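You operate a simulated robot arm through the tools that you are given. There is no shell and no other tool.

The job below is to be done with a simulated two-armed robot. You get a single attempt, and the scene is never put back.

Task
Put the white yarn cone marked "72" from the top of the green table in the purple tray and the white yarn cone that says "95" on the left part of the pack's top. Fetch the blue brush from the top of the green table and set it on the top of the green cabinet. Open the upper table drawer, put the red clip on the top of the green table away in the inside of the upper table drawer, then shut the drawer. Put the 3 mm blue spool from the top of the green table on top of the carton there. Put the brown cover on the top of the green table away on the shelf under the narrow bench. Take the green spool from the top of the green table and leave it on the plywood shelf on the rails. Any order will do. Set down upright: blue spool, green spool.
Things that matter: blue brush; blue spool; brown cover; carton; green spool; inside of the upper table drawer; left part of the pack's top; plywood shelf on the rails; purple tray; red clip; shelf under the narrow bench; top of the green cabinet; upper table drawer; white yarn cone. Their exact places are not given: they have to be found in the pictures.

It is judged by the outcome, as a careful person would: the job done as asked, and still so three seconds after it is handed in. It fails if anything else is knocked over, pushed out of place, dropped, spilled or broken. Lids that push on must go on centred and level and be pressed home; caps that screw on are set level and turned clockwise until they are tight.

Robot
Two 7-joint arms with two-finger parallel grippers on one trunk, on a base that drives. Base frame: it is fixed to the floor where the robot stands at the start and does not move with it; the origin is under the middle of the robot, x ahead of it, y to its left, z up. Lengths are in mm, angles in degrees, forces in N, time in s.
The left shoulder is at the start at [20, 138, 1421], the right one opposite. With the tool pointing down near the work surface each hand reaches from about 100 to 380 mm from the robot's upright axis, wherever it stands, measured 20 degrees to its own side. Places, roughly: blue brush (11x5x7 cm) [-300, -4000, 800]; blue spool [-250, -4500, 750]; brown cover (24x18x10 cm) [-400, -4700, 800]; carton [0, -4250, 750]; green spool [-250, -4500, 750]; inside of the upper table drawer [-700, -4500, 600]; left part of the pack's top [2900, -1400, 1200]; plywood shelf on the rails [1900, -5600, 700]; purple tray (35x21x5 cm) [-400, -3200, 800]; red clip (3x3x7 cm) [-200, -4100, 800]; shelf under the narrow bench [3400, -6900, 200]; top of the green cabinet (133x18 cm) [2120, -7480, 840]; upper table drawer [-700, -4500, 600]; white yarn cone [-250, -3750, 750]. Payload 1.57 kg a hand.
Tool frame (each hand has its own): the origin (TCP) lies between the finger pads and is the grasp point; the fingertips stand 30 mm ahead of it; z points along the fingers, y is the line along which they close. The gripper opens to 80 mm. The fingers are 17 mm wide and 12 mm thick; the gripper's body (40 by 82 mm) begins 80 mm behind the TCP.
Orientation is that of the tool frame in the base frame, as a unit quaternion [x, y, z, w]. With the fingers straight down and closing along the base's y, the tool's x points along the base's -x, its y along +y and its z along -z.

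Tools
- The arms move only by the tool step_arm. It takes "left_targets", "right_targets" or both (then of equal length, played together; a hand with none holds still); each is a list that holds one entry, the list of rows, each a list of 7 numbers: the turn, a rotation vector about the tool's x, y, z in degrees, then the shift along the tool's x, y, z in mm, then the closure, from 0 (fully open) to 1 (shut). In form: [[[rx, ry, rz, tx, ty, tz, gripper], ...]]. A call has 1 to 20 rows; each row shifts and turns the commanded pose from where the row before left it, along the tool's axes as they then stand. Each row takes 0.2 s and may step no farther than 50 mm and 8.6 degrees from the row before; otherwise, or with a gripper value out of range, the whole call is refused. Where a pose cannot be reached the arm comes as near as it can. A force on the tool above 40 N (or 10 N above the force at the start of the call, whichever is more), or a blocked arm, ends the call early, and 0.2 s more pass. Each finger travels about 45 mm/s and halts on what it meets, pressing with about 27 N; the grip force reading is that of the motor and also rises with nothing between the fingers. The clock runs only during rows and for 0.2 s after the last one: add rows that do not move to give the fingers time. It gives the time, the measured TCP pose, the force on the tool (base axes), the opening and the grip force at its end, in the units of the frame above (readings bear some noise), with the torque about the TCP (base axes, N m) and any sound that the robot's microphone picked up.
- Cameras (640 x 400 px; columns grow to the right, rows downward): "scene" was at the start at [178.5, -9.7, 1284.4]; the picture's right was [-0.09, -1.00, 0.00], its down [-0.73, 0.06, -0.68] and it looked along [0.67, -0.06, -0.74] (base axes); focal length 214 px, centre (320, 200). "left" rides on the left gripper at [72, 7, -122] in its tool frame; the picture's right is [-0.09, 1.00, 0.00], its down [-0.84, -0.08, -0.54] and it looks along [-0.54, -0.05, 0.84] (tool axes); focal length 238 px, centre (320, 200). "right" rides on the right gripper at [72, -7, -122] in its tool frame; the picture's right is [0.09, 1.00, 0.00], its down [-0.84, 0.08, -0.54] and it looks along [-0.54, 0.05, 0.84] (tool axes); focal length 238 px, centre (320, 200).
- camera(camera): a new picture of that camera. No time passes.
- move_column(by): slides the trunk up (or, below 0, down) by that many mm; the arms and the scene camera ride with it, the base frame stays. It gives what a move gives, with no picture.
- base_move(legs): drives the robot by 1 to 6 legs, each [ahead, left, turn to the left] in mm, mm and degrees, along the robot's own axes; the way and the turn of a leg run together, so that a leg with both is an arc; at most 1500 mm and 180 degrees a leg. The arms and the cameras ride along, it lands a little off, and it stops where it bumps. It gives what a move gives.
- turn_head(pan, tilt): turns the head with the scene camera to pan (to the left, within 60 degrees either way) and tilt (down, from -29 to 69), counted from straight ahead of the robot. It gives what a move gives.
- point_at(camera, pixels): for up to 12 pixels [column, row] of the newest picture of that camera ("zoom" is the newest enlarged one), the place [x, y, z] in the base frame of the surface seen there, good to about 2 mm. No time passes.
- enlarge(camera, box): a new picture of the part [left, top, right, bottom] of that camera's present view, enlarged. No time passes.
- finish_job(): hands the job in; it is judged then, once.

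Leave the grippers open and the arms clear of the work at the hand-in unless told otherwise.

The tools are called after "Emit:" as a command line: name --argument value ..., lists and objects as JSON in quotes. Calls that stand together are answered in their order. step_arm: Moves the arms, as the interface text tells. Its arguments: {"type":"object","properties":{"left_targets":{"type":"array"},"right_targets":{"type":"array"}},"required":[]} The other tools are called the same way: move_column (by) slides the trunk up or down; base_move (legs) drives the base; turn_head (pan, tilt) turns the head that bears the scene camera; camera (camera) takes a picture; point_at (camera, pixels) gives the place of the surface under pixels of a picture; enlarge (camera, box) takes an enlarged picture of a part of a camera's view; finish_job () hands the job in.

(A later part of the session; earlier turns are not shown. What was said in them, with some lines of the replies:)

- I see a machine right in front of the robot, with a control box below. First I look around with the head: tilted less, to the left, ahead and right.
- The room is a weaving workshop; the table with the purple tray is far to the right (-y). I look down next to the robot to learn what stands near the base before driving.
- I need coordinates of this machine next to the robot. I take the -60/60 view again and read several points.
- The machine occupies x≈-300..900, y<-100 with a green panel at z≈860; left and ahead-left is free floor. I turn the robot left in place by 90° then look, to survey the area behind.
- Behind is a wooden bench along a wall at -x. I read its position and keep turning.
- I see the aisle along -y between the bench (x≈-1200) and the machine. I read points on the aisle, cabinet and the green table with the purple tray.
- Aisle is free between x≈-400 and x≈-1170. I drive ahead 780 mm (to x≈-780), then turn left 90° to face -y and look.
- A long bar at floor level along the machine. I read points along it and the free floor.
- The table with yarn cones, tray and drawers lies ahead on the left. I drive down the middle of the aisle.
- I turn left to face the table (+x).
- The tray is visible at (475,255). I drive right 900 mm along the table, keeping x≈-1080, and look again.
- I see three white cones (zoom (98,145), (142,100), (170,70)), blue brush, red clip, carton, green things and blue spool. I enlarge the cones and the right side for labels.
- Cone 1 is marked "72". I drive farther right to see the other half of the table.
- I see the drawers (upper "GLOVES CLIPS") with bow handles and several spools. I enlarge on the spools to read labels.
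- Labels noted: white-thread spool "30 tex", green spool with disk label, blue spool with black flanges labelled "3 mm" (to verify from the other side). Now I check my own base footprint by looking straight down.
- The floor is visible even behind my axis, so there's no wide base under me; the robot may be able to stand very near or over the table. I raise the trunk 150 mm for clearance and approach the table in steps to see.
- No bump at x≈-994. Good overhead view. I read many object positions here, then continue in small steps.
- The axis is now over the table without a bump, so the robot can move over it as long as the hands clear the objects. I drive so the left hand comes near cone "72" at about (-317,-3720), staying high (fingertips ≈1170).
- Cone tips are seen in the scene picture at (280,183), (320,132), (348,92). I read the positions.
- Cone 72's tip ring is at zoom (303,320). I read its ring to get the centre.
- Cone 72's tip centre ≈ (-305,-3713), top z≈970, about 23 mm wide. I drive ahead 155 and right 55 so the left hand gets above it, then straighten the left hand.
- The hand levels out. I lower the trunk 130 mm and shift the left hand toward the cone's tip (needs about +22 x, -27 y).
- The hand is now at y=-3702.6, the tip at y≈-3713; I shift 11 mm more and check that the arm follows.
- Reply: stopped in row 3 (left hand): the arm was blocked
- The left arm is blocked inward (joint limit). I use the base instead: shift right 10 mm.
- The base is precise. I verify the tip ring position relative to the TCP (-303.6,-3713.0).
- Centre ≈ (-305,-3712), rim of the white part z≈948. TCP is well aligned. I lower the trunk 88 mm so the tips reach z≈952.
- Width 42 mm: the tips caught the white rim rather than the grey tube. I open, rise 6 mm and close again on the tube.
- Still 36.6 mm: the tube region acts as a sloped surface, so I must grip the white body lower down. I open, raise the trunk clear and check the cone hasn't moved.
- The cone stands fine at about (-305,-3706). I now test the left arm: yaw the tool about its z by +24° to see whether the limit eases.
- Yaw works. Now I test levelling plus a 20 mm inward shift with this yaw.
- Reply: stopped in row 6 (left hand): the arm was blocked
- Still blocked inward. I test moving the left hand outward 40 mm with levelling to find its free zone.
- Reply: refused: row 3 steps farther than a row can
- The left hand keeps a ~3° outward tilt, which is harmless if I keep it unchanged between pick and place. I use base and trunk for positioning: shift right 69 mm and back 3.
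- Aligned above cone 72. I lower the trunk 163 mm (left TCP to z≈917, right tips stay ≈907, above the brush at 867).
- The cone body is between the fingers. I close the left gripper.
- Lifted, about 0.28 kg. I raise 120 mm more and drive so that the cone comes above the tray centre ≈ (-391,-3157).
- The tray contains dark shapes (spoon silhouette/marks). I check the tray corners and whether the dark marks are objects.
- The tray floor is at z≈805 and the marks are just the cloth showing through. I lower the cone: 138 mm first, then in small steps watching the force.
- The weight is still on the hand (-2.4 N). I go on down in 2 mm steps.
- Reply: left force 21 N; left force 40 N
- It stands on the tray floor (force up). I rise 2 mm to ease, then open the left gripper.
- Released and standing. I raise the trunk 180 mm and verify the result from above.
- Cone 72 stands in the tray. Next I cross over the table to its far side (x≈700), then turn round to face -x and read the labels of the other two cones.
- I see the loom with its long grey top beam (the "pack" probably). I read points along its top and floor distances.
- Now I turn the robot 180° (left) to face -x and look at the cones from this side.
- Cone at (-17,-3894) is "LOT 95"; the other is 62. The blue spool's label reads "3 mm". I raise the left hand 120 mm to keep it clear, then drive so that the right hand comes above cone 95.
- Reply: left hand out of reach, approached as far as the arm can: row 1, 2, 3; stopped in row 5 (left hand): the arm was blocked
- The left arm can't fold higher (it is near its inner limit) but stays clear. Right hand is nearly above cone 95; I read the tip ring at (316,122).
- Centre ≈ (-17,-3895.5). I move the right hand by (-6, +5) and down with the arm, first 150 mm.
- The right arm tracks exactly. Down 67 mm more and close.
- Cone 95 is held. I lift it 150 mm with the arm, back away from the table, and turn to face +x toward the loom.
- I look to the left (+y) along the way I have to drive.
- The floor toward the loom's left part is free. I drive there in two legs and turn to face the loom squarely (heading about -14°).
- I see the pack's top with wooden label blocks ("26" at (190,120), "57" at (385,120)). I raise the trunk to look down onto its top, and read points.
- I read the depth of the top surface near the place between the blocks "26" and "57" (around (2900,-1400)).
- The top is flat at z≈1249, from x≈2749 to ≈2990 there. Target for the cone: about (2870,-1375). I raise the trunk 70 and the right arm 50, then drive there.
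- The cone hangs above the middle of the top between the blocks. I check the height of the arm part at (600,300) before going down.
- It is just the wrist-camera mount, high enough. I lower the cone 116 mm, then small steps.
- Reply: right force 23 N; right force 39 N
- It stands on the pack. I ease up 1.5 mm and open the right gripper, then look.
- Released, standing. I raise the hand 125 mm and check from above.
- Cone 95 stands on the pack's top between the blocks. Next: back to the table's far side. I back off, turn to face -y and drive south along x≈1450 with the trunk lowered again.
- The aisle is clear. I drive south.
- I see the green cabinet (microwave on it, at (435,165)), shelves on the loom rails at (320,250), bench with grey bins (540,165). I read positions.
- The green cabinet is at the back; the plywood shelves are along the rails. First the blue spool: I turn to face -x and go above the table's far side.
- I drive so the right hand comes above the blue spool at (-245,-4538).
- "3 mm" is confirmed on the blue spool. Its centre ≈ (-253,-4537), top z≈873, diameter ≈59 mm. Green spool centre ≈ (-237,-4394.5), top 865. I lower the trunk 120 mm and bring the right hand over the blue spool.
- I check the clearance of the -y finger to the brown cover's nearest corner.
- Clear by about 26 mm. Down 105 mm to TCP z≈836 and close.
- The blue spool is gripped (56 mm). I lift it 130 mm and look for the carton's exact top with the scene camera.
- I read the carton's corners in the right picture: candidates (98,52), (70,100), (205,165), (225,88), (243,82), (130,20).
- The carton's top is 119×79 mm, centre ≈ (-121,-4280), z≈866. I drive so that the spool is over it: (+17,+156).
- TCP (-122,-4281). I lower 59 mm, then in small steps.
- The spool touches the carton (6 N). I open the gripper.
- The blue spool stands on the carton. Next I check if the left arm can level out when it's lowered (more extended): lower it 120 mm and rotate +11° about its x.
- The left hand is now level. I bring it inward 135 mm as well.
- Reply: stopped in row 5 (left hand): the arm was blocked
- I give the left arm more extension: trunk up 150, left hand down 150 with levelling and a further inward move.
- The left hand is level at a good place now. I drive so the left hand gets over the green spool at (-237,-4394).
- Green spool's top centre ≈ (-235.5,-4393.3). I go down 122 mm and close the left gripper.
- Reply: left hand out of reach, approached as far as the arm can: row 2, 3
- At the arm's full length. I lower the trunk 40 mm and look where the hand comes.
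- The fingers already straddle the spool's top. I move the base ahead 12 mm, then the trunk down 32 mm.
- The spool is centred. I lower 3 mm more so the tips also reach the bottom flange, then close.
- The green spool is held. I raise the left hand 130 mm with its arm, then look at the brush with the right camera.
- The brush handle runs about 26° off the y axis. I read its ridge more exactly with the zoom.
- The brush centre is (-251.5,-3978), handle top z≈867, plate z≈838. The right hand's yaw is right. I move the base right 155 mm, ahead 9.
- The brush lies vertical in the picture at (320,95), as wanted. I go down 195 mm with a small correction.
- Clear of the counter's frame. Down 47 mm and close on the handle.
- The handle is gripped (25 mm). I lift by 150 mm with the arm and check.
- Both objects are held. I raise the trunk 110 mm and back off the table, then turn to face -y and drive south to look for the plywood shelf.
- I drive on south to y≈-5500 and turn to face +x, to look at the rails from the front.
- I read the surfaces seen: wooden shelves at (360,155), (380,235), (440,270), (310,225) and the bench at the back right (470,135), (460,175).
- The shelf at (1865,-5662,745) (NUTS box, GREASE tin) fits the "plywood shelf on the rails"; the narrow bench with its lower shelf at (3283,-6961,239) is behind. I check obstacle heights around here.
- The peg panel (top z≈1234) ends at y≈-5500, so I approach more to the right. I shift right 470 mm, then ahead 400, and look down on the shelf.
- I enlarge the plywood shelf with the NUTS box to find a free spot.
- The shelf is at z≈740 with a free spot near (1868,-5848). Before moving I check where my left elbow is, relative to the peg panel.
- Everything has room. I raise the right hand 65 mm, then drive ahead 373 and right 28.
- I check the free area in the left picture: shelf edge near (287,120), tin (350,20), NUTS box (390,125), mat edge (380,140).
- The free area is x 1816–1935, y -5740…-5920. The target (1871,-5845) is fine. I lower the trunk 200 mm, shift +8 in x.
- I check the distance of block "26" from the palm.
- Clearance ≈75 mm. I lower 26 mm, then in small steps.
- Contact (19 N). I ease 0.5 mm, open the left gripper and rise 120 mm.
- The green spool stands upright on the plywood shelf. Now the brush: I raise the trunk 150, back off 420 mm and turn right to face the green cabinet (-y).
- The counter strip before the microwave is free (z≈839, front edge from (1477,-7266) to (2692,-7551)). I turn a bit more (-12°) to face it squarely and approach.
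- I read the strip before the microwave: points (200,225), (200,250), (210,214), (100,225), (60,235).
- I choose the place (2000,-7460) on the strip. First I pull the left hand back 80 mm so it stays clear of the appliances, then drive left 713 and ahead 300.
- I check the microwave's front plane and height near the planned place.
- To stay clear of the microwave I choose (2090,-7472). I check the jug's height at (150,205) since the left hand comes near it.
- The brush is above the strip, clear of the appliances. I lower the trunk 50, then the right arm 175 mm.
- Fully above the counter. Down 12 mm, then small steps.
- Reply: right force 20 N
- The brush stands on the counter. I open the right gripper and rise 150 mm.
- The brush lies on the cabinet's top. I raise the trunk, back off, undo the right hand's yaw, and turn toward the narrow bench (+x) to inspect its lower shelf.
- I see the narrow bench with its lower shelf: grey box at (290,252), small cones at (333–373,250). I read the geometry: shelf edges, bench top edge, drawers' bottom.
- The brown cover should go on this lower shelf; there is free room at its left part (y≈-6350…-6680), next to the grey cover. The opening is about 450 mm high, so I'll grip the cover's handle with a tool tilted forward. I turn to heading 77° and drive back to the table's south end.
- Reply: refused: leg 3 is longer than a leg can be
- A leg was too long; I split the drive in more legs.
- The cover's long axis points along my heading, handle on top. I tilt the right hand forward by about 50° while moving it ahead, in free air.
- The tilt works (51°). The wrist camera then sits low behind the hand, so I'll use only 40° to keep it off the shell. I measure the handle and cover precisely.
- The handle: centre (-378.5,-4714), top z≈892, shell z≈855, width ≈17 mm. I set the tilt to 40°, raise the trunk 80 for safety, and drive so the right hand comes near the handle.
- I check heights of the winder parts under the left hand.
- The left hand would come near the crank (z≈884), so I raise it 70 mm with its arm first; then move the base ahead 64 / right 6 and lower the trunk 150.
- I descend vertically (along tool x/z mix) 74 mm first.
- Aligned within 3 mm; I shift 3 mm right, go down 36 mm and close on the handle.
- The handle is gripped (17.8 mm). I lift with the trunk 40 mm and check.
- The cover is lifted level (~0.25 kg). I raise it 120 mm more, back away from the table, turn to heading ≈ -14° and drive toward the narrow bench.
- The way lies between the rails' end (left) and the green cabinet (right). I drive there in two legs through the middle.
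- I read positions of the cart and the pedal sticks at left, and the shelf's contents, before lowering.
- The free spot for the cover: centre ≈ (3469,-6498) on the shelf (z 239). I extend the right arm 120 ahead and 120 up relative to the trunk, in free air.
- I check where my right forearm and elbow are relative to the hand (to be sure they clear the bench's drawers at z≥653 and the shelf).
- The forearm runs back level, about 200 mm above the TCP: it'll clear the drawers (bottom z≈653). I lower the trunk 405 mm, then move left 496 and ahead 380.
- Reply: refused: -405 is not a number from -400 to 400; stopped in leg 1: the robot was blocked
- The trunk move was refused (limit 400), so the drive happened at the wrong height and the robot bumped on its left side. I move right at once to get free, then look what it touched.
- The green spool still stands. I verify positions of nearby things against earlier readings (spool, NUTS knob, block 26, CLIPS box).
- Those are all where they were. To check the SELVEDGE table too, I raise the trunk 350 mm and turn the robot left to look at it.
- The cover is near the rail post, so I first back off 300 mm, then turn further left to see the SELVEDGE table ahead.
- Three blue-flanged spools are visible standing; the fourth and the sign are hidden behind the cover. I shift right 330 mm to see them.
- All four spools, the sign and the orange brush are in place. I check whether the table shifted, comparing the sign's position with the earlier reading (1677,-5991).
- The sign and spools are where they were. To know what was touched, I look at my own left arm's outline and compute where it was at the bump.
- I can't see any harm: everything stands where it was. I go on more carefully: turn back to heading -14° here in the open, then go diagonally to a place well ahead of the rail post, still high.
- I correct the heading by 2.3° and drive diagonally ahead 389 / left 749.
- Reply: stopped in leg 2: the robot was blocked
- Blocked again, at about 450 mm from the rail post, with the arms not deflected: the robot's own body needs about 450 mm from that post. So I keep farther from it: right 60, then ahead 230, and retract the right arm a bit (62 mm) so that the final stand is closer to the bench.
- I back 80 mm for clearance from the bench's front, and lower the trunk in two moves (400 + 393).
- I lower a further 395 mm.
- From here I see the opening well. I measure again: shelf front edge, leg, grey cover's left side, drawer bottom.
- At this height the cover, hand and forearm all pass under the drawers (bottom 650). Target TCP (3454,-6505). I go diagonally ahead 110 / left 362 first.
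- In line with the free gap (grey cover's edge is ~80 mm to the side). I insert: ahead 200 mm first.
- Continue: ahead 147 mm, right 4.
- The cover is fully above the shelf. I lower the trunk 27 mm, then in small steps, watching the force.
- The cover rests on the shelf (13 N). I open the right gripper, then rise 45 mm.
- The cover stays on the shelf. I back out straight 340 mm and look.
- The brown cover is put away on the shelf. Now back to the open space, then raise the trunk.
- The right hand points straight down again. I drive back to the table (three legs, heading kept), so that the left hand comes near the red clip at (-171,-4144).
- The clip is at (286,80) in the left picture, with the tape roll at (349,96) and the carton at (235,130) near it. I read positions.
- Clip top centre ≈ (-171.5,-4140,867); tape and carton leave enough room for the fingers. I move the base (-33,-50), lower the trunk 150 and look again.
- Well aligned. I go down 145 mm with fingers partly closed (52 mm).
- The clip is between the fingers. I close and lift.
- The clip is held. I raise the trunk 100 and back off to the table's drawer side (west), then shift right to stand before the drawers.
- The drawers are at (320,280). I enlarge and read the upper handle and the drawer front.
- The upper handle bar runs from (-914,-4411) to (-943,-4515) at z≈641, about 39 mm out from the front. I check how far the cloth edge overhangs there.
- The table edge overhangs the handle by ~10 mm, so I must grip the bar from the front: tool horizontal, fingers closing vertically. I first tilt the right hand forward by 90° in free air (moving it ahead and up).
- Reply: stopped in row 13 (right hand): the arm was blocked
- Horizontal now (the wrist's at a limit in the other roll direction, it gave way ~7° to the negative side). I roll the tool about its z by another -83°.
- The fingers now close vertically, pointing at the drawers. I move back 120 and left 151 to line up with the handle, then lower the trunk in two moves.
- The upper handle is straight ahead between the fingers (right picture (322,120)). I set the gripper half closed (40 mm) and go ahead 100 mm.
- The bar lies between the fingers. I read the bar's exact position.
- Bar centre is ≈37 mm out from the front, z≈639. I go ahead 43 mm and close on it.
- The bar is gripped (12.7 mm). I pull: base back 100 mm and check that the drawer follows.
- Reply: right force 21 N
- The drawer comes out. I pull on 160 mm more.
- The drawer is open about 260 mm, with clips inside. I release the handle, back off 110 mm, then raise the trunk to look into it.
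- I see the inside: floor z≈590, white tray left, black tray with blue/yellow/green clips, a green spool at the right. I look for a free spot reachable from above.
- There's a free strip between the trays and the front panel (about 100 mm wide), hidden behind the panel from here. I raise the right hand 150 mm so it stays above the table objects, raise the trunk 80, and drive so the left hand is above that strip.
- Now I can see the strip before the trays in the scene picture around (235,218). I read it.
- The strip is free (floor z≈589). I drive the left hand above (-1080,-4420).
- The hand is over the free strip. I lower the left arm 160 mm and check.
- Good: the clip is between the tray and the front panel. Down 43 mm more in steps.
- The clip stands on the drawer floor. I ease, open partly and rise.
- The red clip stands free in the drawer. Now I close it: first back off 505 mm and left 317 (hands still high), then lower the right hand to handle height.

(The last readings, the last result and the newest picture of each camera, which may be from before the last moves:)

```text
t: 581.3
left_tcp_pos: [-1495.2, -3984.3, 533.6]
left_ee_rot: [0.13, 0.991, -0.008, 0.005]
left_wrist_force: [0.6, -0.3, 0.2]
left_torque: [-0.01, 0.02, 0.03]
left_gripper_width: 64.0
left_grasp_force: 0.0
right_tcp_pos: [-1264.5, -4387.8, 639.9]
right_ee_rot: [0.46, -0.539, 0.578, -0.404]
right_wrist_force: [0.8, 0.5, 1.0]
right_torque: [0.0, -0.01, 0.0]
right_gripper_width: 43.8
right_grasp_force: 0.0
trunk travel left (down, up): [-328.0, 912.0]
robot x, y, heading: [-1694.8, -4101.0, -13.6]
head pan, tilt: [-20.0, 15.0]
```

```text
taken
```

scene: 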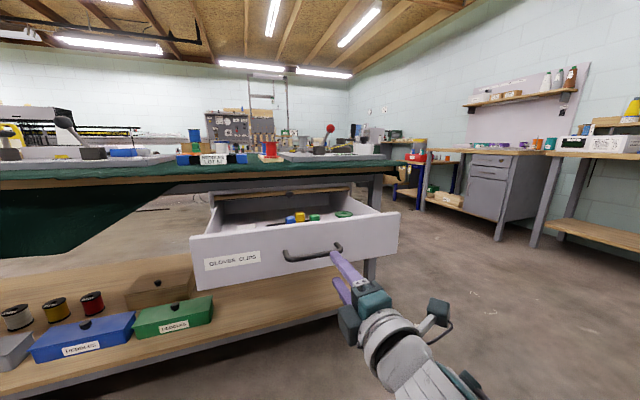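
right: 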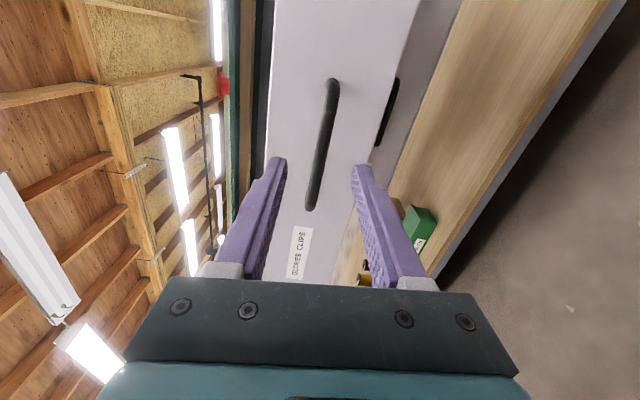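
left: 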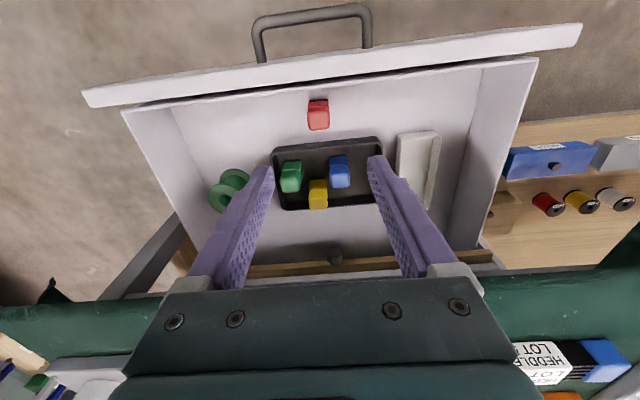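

Aligned with the handle again (right picture: bar at (322,140) between the fingers). Ahead 82 mm, then close on the bar.

Emit:
base_move --legs '[[82, 6, -0.9]]'

Emit:
step_arm --right_targets '[[[0, 0, 0, 0, 0, 0, 0.7], [0, 0, 0, 0, 0, 0, 0.9], [0, 0, 0, 0, 0, 0, 1.0], [0, 0, 0, 0, 0, 0, 1.0], [0, 0, 0, 0, 0, 0, 1.0]]]'

Emit:
camera --camera "right"

```text
t: 582.4
left_tcp_pos: [-1414.2, -4001.1, 533.3]
left_ee_rot: [0.138, 0.99, -0.007, 0.003]
left_wrist_force: [-0.1, -0.1, -0.9]
left_torque: [0.02, 0.0, 0.0]
left_gripper_width: 64.0
left_grasp_force: 0.0
right_tcp_pos: [-1190.6, -4410.9, 640.2]
right_ee_rot: [0.454, -0.543, 0.582, -0.401]
right_wrist_force: [-0.4, 0.4, -0.2]
right_torque: [-0.03, -0.01, 0.03]
right_gripper_width: 44.0
right_grasp_force: 0.0
trunk travel left (down, up): [-328.0, 912.0]
robot x, y, heading: [-1611.7, -4113.6, -14.5]
head pan, tilt: [-20.0, 15.0]
```

```text
t: 583.6
left_tcp_pos: [-1417.8, -4000.4, 533.1]
left_ee_rot: [0.136, 0.991, -0.008, 0.003]
left_wrist_force: [-0.4, 0.2, -0.5]
left_torque: [0.04, -0.02, 0.02]
left_gripper_width: 64.1
left_grasp_force: 0.1
right_tcp_pos: [-1192.3, -4411.9, 637.3]
right_ee_rot: [0.456, -0.545, 0.581, -0.397]
right_wrist_force: [1.5, -3.0, -18.7]
right_torque: [0.59, 0.07, -0.28]
right_gripper_width: 13.5
right_grasp_force: 30.4
trunk travel left (down, up): [-328.0, 912.0]
robot x, y, heading: [-1615.4, -4116.8, -14.4]
head pan, tilt: [-20.0, 15.0]
```

```text
taken
```

right: 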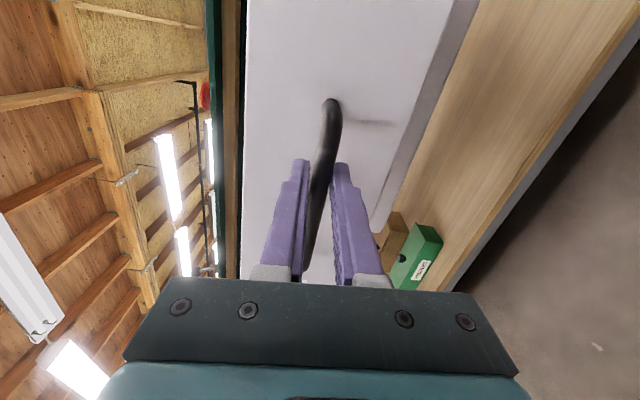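

Gripped. I push the drawer in: ahead 200 mm, then the rest.

Emit:
base_move --legs '[[120, 0, 0], [100, 0, 0]]'

Emit:
camera --camera "scene"

```text
t: 585.5
left_tcp_pos: [-1206.6, -4056.1, 533.9]
left_ee_rot: [0.137, 0.99, -0.008, 0.003]
left_wrist_force: [0.7, 0.0, 0.3]
left_torque: [0.0, 0.0, 0.01]
left_gripper_width: 64.1
left_grasp_force: 0.1
right_tcp_pos: [-982.8, -4466.1, 636.8]
right_ee_rot: [0.458, -0.544, 0.582, -0.394]
right_wrist_force: [-4.8, -5.9, -22.9]
right_torque: [0.56, 0.12, -0.49]
right_gripper_width: 13.3
right_grasp_force: 30.0
trunk travel left (down, up): [-328.0, 912.0]
robot x, y, heading: [-1402.4, -4168.5, -14.5]
head pan, tilt: [-20.0, 15.0]
```

```text
taken
```

scene: 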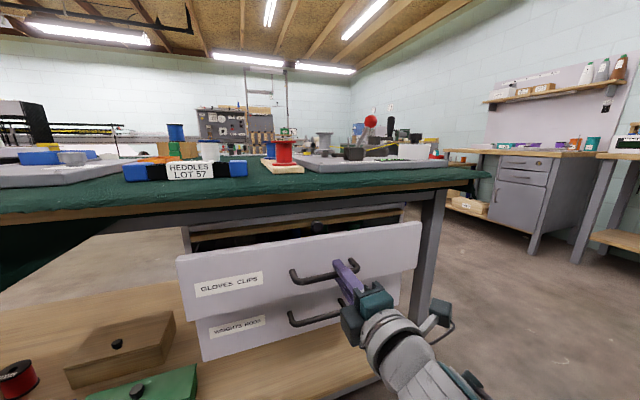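

Still ~44 mm to go. I push 44 mm.

Emit:
base_move --legs '[[44, 0, 0]]'

Emit:
camera --camera "scene"

Emit:
point_at --camera "scene" --pixels '[[200, 300], [385, 262], [215, 345], [390, 300], [250, 320], [300, 310], [250, 270]]'

```text
t: 586.4
left_tcp_pos: [-1161.7, -4067.3, 532.5]
left_ee_rot: [0.137, 0.991, -0.008, 0.003]
left_wrist_force: [-1.1, 0.1, -0.2]
left_torque: [0.01, 0.0, 0.01]
left_gripper_width: 63.9
left_grasp_force: 0.2
right_tcp_pos: [-937.6, -4479.0, 637.3]
right_ee_rot: [0.458, -0.546, 0.581, -0.393]
right_wrist_force: [2.9, -3.4, -8.5]
right_torque: [0.57, -0.06, -0.66]
right_gripper_width: 13.3
right_grasp_force: 29.9
trunk travel left (down, up): [-328.0, 912.0]
robot x, y, heading: [-1361.6, -4179.2, -14.4]
head pan, tilt: [-20.0, 15.0]
```

```text
taken
```

scene: 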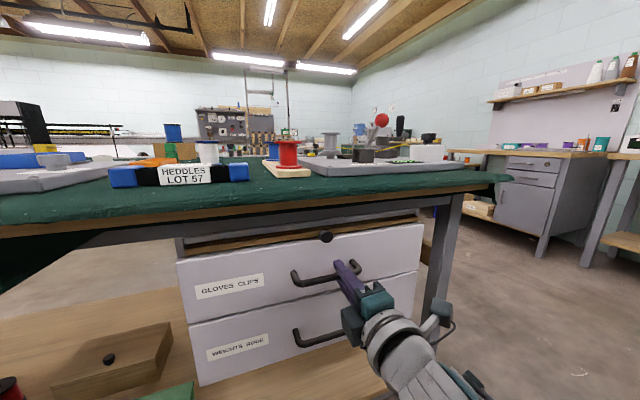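

```text
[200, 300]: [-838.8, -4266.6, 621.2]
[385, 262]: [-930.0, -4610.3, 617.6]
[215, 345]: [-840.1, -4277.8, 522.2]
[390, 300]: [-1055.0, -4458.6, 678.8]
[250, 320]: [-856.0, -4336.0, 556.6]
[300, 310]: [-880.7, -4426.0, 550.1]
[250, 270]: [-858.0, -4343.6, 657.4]
```

The upper drawer's front is flush with the lower one within ~1 mm. I press 4 mm more to be sure it's home and see the force.

Emit:
base_move --legs '[[5, 0, 0]]'

Emit:
enlarge --camera "scene" --box '[160, 200, 460, 390]'

```text
t: 587.2
left_tcp_pos: [-1160.3, -4065.8, 532.0]
left_ee_rot: [0.138, 0.99, -0.007, 0.003]
left_wrist_force: [-0.1, 0.2, 0.2]
left_torque: [0.02, -0.01, 0.0]
left_gripper_width: 64.1
left_grasp_force: 0.2
right_tcp_pos: [-936.5, -4478.6, 637.0]
right_ee_rot: [0.459, -0.546, 0.581, -0.393]
right_wrist_force: [-17.6, 7.1, 13.3]
right_torque: [0.51, -0.19, -0.13]
right_gripper_width: 13.4
right_grasp_force: 30.0
trunk travel left (down, up): [-328.0, 912.0]
robot x, y, heading: [-1357.1, -4182.7, -14.6]
head pan, tilt: [-20.0, 15.0]
```

```text
2.11 times, centred on (310, 295) of scene
```

zoom: 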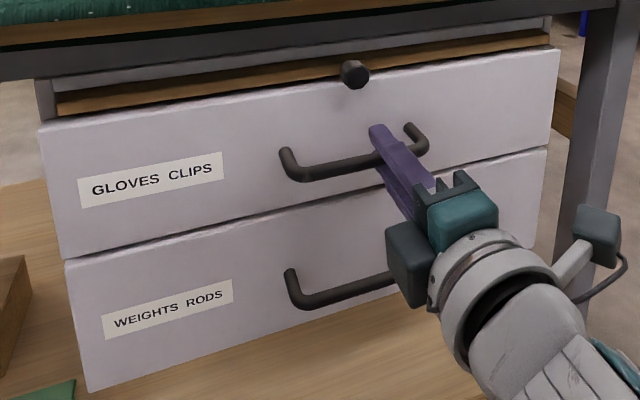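

Pressing force 18 N: the drawer is home. I open the gripper and back off straight.

Emit:
step_arm --right_targets '[[[0, 0, 0, 0, 0, 0, 0.7], [0, 0, 0, 0, 0, 0, 0.5], [0, 0, 0, 0, 0, 0, 0.45], [0, 0, 0, 0, 0, 0, 0.45]]]'

Emit:
base_move --legs '[[-250, 0, 0]]'

Emit:
camera --camera "scene"

Emit:
point_at --camera "scene" --pixels '[[210, 295], [300, 250], [370, 240], [225, 330], [310, 300], [365, 285]]'

```text
t: 588.2
left_tcp_pos: [-1156.2, -4067.7, 532.8]
left_ee_rot: [0.138, 0.99, -0.007, 0.004]
left_wrist_force: [-0.2, -0.1, 0.2]
left_torque: [0.01, 0.0, -0.03]
left_gripper_width: 64.0
left_grasp_force: 0.1
right_tcp_pos: [-932.2, -4480.7, 638.3]
right_ee_rot: [0.457, -0.545, 0.583, -0.394]
right_wrist_force: [-0.7, -0.2, 0.0]
right_torque: [0.0, 0.03, 0.01]
right_gripper_width: 43.9
right_grasp_force: 0.0
trunk travel left (down, up): [-328.0, 912.0]
robot x, y, heading: [-1358.6, -4180.4, -14.5]
head pan, tilt: [-20.0, 15.0]
```

```text
t: 590.0
left_tcp_pos: [-1395.4, -4007.0, 533.2]
left_ee_rot: [0.137, 0.99, -0.008, 0.003]
left_wrist_force: [0.3, 0.1, 0.3]
left_torque: [-0.05, 0.0, -0.02]
left_gripper_width: 63.9
left_grasp_force: 0.0
right_tcp_pos: [-1173.2, -4419.9, 638.2]
right_ee_rot: [0.457, -0.545, 0.583, -0.393]
right_wrist_force: [0.2, -0.6, 0.0]
right_torque: [0.0, -0.01, -0.02]
right_gripper_width: 44.1
right_grasp_force: 0.0
trunk travel left (down, up): [-328.0, 912.0]
robot x, y, heading: [-1597.4, -4118.0, -14.4]
head pan, tilt: [-20.0, 15.0]
```

```text
taken
```

scene: 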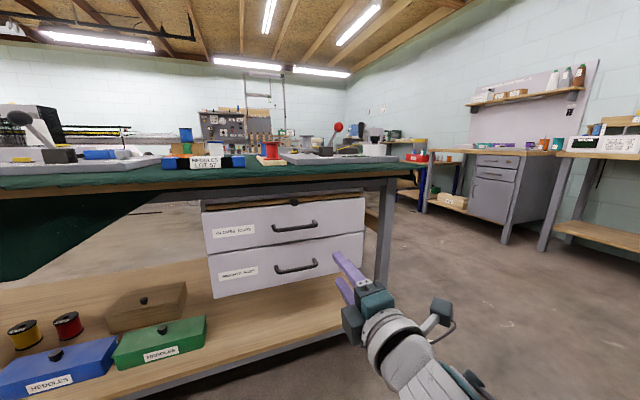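

```text
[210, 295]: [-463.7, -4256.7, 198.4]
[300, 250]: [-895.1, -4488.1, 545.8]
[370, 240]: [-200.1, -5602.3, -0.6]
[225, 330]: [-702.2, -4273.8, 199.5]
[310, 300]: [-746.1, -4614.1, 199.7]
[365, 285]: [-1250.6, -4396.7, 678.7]
```

The drawer is shut, flush with the lower one. I back off a bit more, open both grippers fully, raise the trunk and take a last look over the table.

Emit:
base_move --legs '[[-100, 0, 0]]'

Emit:
step_arm --left_targets '[[[0, 0, 0, 0, 0, 0, 0.0], [0, 0, 0, 0, 0, 0, 0.0], [0, 0, 0, 0, 0, 0, 0.0]]]' --right_targets '[[[0, 0, 0, 0, 0, 0, 0.2], [0, 0, 0, 0, 0, 0, 0.0], [0, 0, 0, 0, 0, 0, 0.0]]]'

Emit:
move_column --by 400

Emit:
turn_head --pan 10 --tilt 30

Emit:
camera --camera "scene"

```text
t: 591.1
left_tcp_pos: [-1490.0, -3982.2, 533.4]
left_ee_rot: [0.136, 0.991, -0.008, 0.004]
left_wrist_force: [0.1, 0.2, -0.1]
left_torque: [0.0, 0.0, 0.03]
left_gripper_width: 64.1
left_grasp_force: 0.1
right_tcp_pos: [-1265.8, -4395.1, 638.4]
right_ee_rot: [0.458, -0.543, 0.582, -0.396]
right_wrist_force: [-1.0, 0.0, -0.6]
right_torque: [0.0, -0.01, 0.01]
right_gripper_width: 43.7
right_grasp_force: 0.1
trunk travel left (down, up): [-328.0, 912.0]
robot x, y, heading: [-1688.0, -4092.4, -14.4]
head pan, tilt: [-20.0, 15.0]
```

```text
t: 591.9
left_tcp_pos: [-1490.6, -3981.3, 533.2]
left_ee_rot: [0.137, 0.991, -0.008, 0.004]
left_wrist_force: [-0.6, -0.2, -0.3]
left_torque: [0.01, -0.02, 0.01]
left_gripper_width: 80.1
left_grasp_force: 0.1
right_tcp_pos: [-1265.2, -4395.2, 639.9]
right_ee_rot: [0.459, -0.542, 0.583, -0.395]
right_wrist_force: [0.0, 1.3, 0.0]
right_torque: [0.0, 0.0, 0.04]
right_gripper_width: 80.0
right_grasp_force: 0.1
trunk travel left (down, up): [-328.0, 912.0]
robot x, y, heading: [-1692.1, -4097.4, -14.4]
head pan, tilt: [-20.0, 15.0]
```

```text
t: 595.8
left_tcp_pos: [-1491.7, -3981.2, 933.8]
left_ee_rot: [0.136, 0.991, -0.008, 0.004]
left_wrist_force: [0.6, -0.5, -0.1]
left_torque: [0.0, 0.04, 0.01]
left_gripper_width: 80.1
left_grasp_force: 0.0
right_tcp_pos: [-1266.1, -4394.1, 1039.1]
right_ee_rot: [0.458, -0.542, 0.583, -0.395]
right_wrist_force: [-0.5, -0.7, 0.5]
right_torque: [-0.03, 0.0, -0.01]
right_gripper_width: 79.9
right_grasp_force: 0.1
trunk travel left (down, up): [-728.0, 512.0]
robot x, y, heading: [-1692.3, -4094.3, -14.5]
head pan, tilt: [-20.0, 15.0]
```

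```text
t: 596.7
left_tcp_pos: [-1489.7, -3982.0, 934.2]
left_ee_rot: [0.137, 0.991, -0.007, 0.005]
left_wrist_force: [-0.4, 0.1, -1.1]
left_torque: [0.0, 0.01, -0.01]
left_gripper_width: 80.0
left_grasp_force: 0.1
right_tcp_pos: [-1265.8, -4395.1, 1039.4]
right_ee_rot: [0.458, -0.543, 0.583, -0.395]
right_wrist_force: [-0.5, -0.6, -0.1]
right_torque: [0.03, -0.02, 0.01]
right_gripper_width: 79.8
right_grasp_force: 0.0
trunk travel left (down, up): [-728.0, 512.0]
robot x, y, heading: [-1691.2, -4094.7, -14.2]
head pan, tilt: [10.0, 30.0]
```

```text
taken
```

scene: 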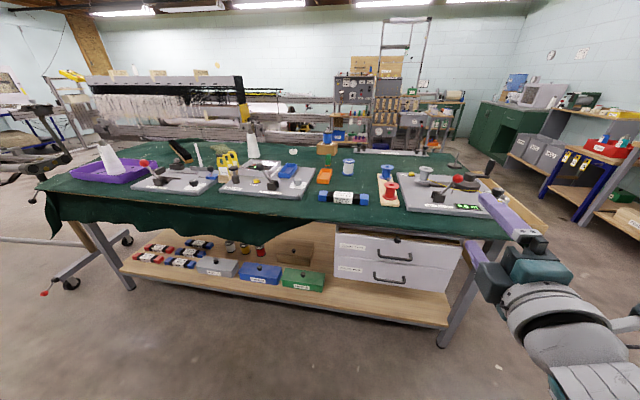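

I enlarge to check the cone on the loom's pack and the blue spool on the carton from here.

Emit:
enlarge --camera "scene" --box '[60, 40, 260, 165]'

Emit:
enlarge --camera "scene" --box '[260, 40, 540, 215]'

```text
3.20 times, centred on (160, 102) of scene
```

zoom: 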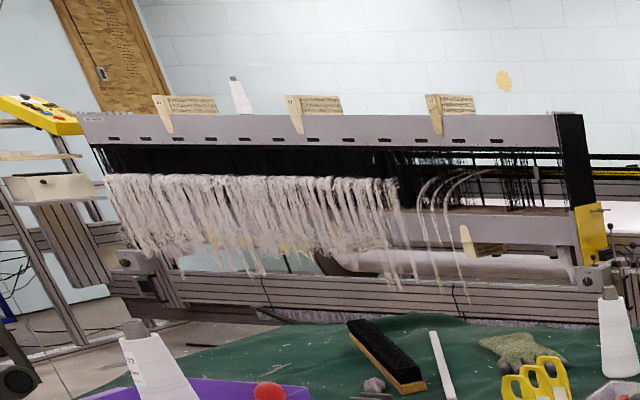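

```text
2.29 times, centred on (400, 128) of scene
```

zoom: 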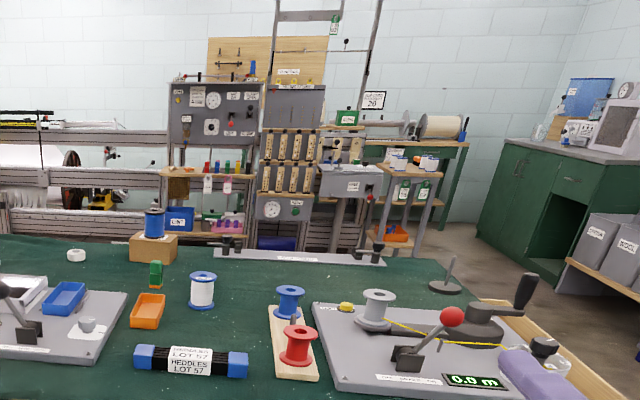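

All goals are visible in place: cone 72 in the tray, cone 95 on the pack between blocks "26" and "57", the blue spool on the carton, the drawer shut. The green spool, brush and cover were checked where I put them. The grippers are open and the arms are clear of the work. I hand the job in.

Emit:
finish_job

```text
The job is handed in.
```

I did every part of the task and handed it in. The robot bumped into something twice near the rails. I saw no damage, but I couldn't find out what it touched the first time.

| Item | Where it is now | How I checked it |
|---|---|---|
| Cone "72" | Standing in the middle of the purple tray | Seen in the last look |
| Cone "95" | Standing on the pack's top, between wooden blocks "26" and "57", close to the place given | Seen in the last look |
| Blue brush | On the free front strip of the green cabinet's top | Seen just after release |
| Red clip | Standing on the floor of the upper table drawer; drawer shut and flush with the lower one | Clip seen before shutting; drawer seen shut in the last look |
| 3 mm blue spool | Upright on the carton | Seen in the last look |
| Brown cover | On the shelf under the narrow bench, left of the grey cover | Seen just after release |
| Green spool | Upright on the plywood shelf, near the "NUTS" box | Seen just after release and again after the first bump |

**First bump:** while I was carrying the cover, a lowering command was refused. The next drive ran at the wrong height, and the robot was stopped near the end of the rails, with its left arm pushed aside about 18 mm. The green spool, the "NUTS" and "CLIPS" boxes, the selvedge sign and the spools on that table were all standing where they had been.

**Second bump:** the robot was stopped again near the tall post at the rails, with the arms not touching anything. I kept well clear of that post afterwards.

Cone "72" moved about 6 mm across the table during my first try at gripping it, before I moved it to the tray.

The grippers are open and the arms are clear of the table.
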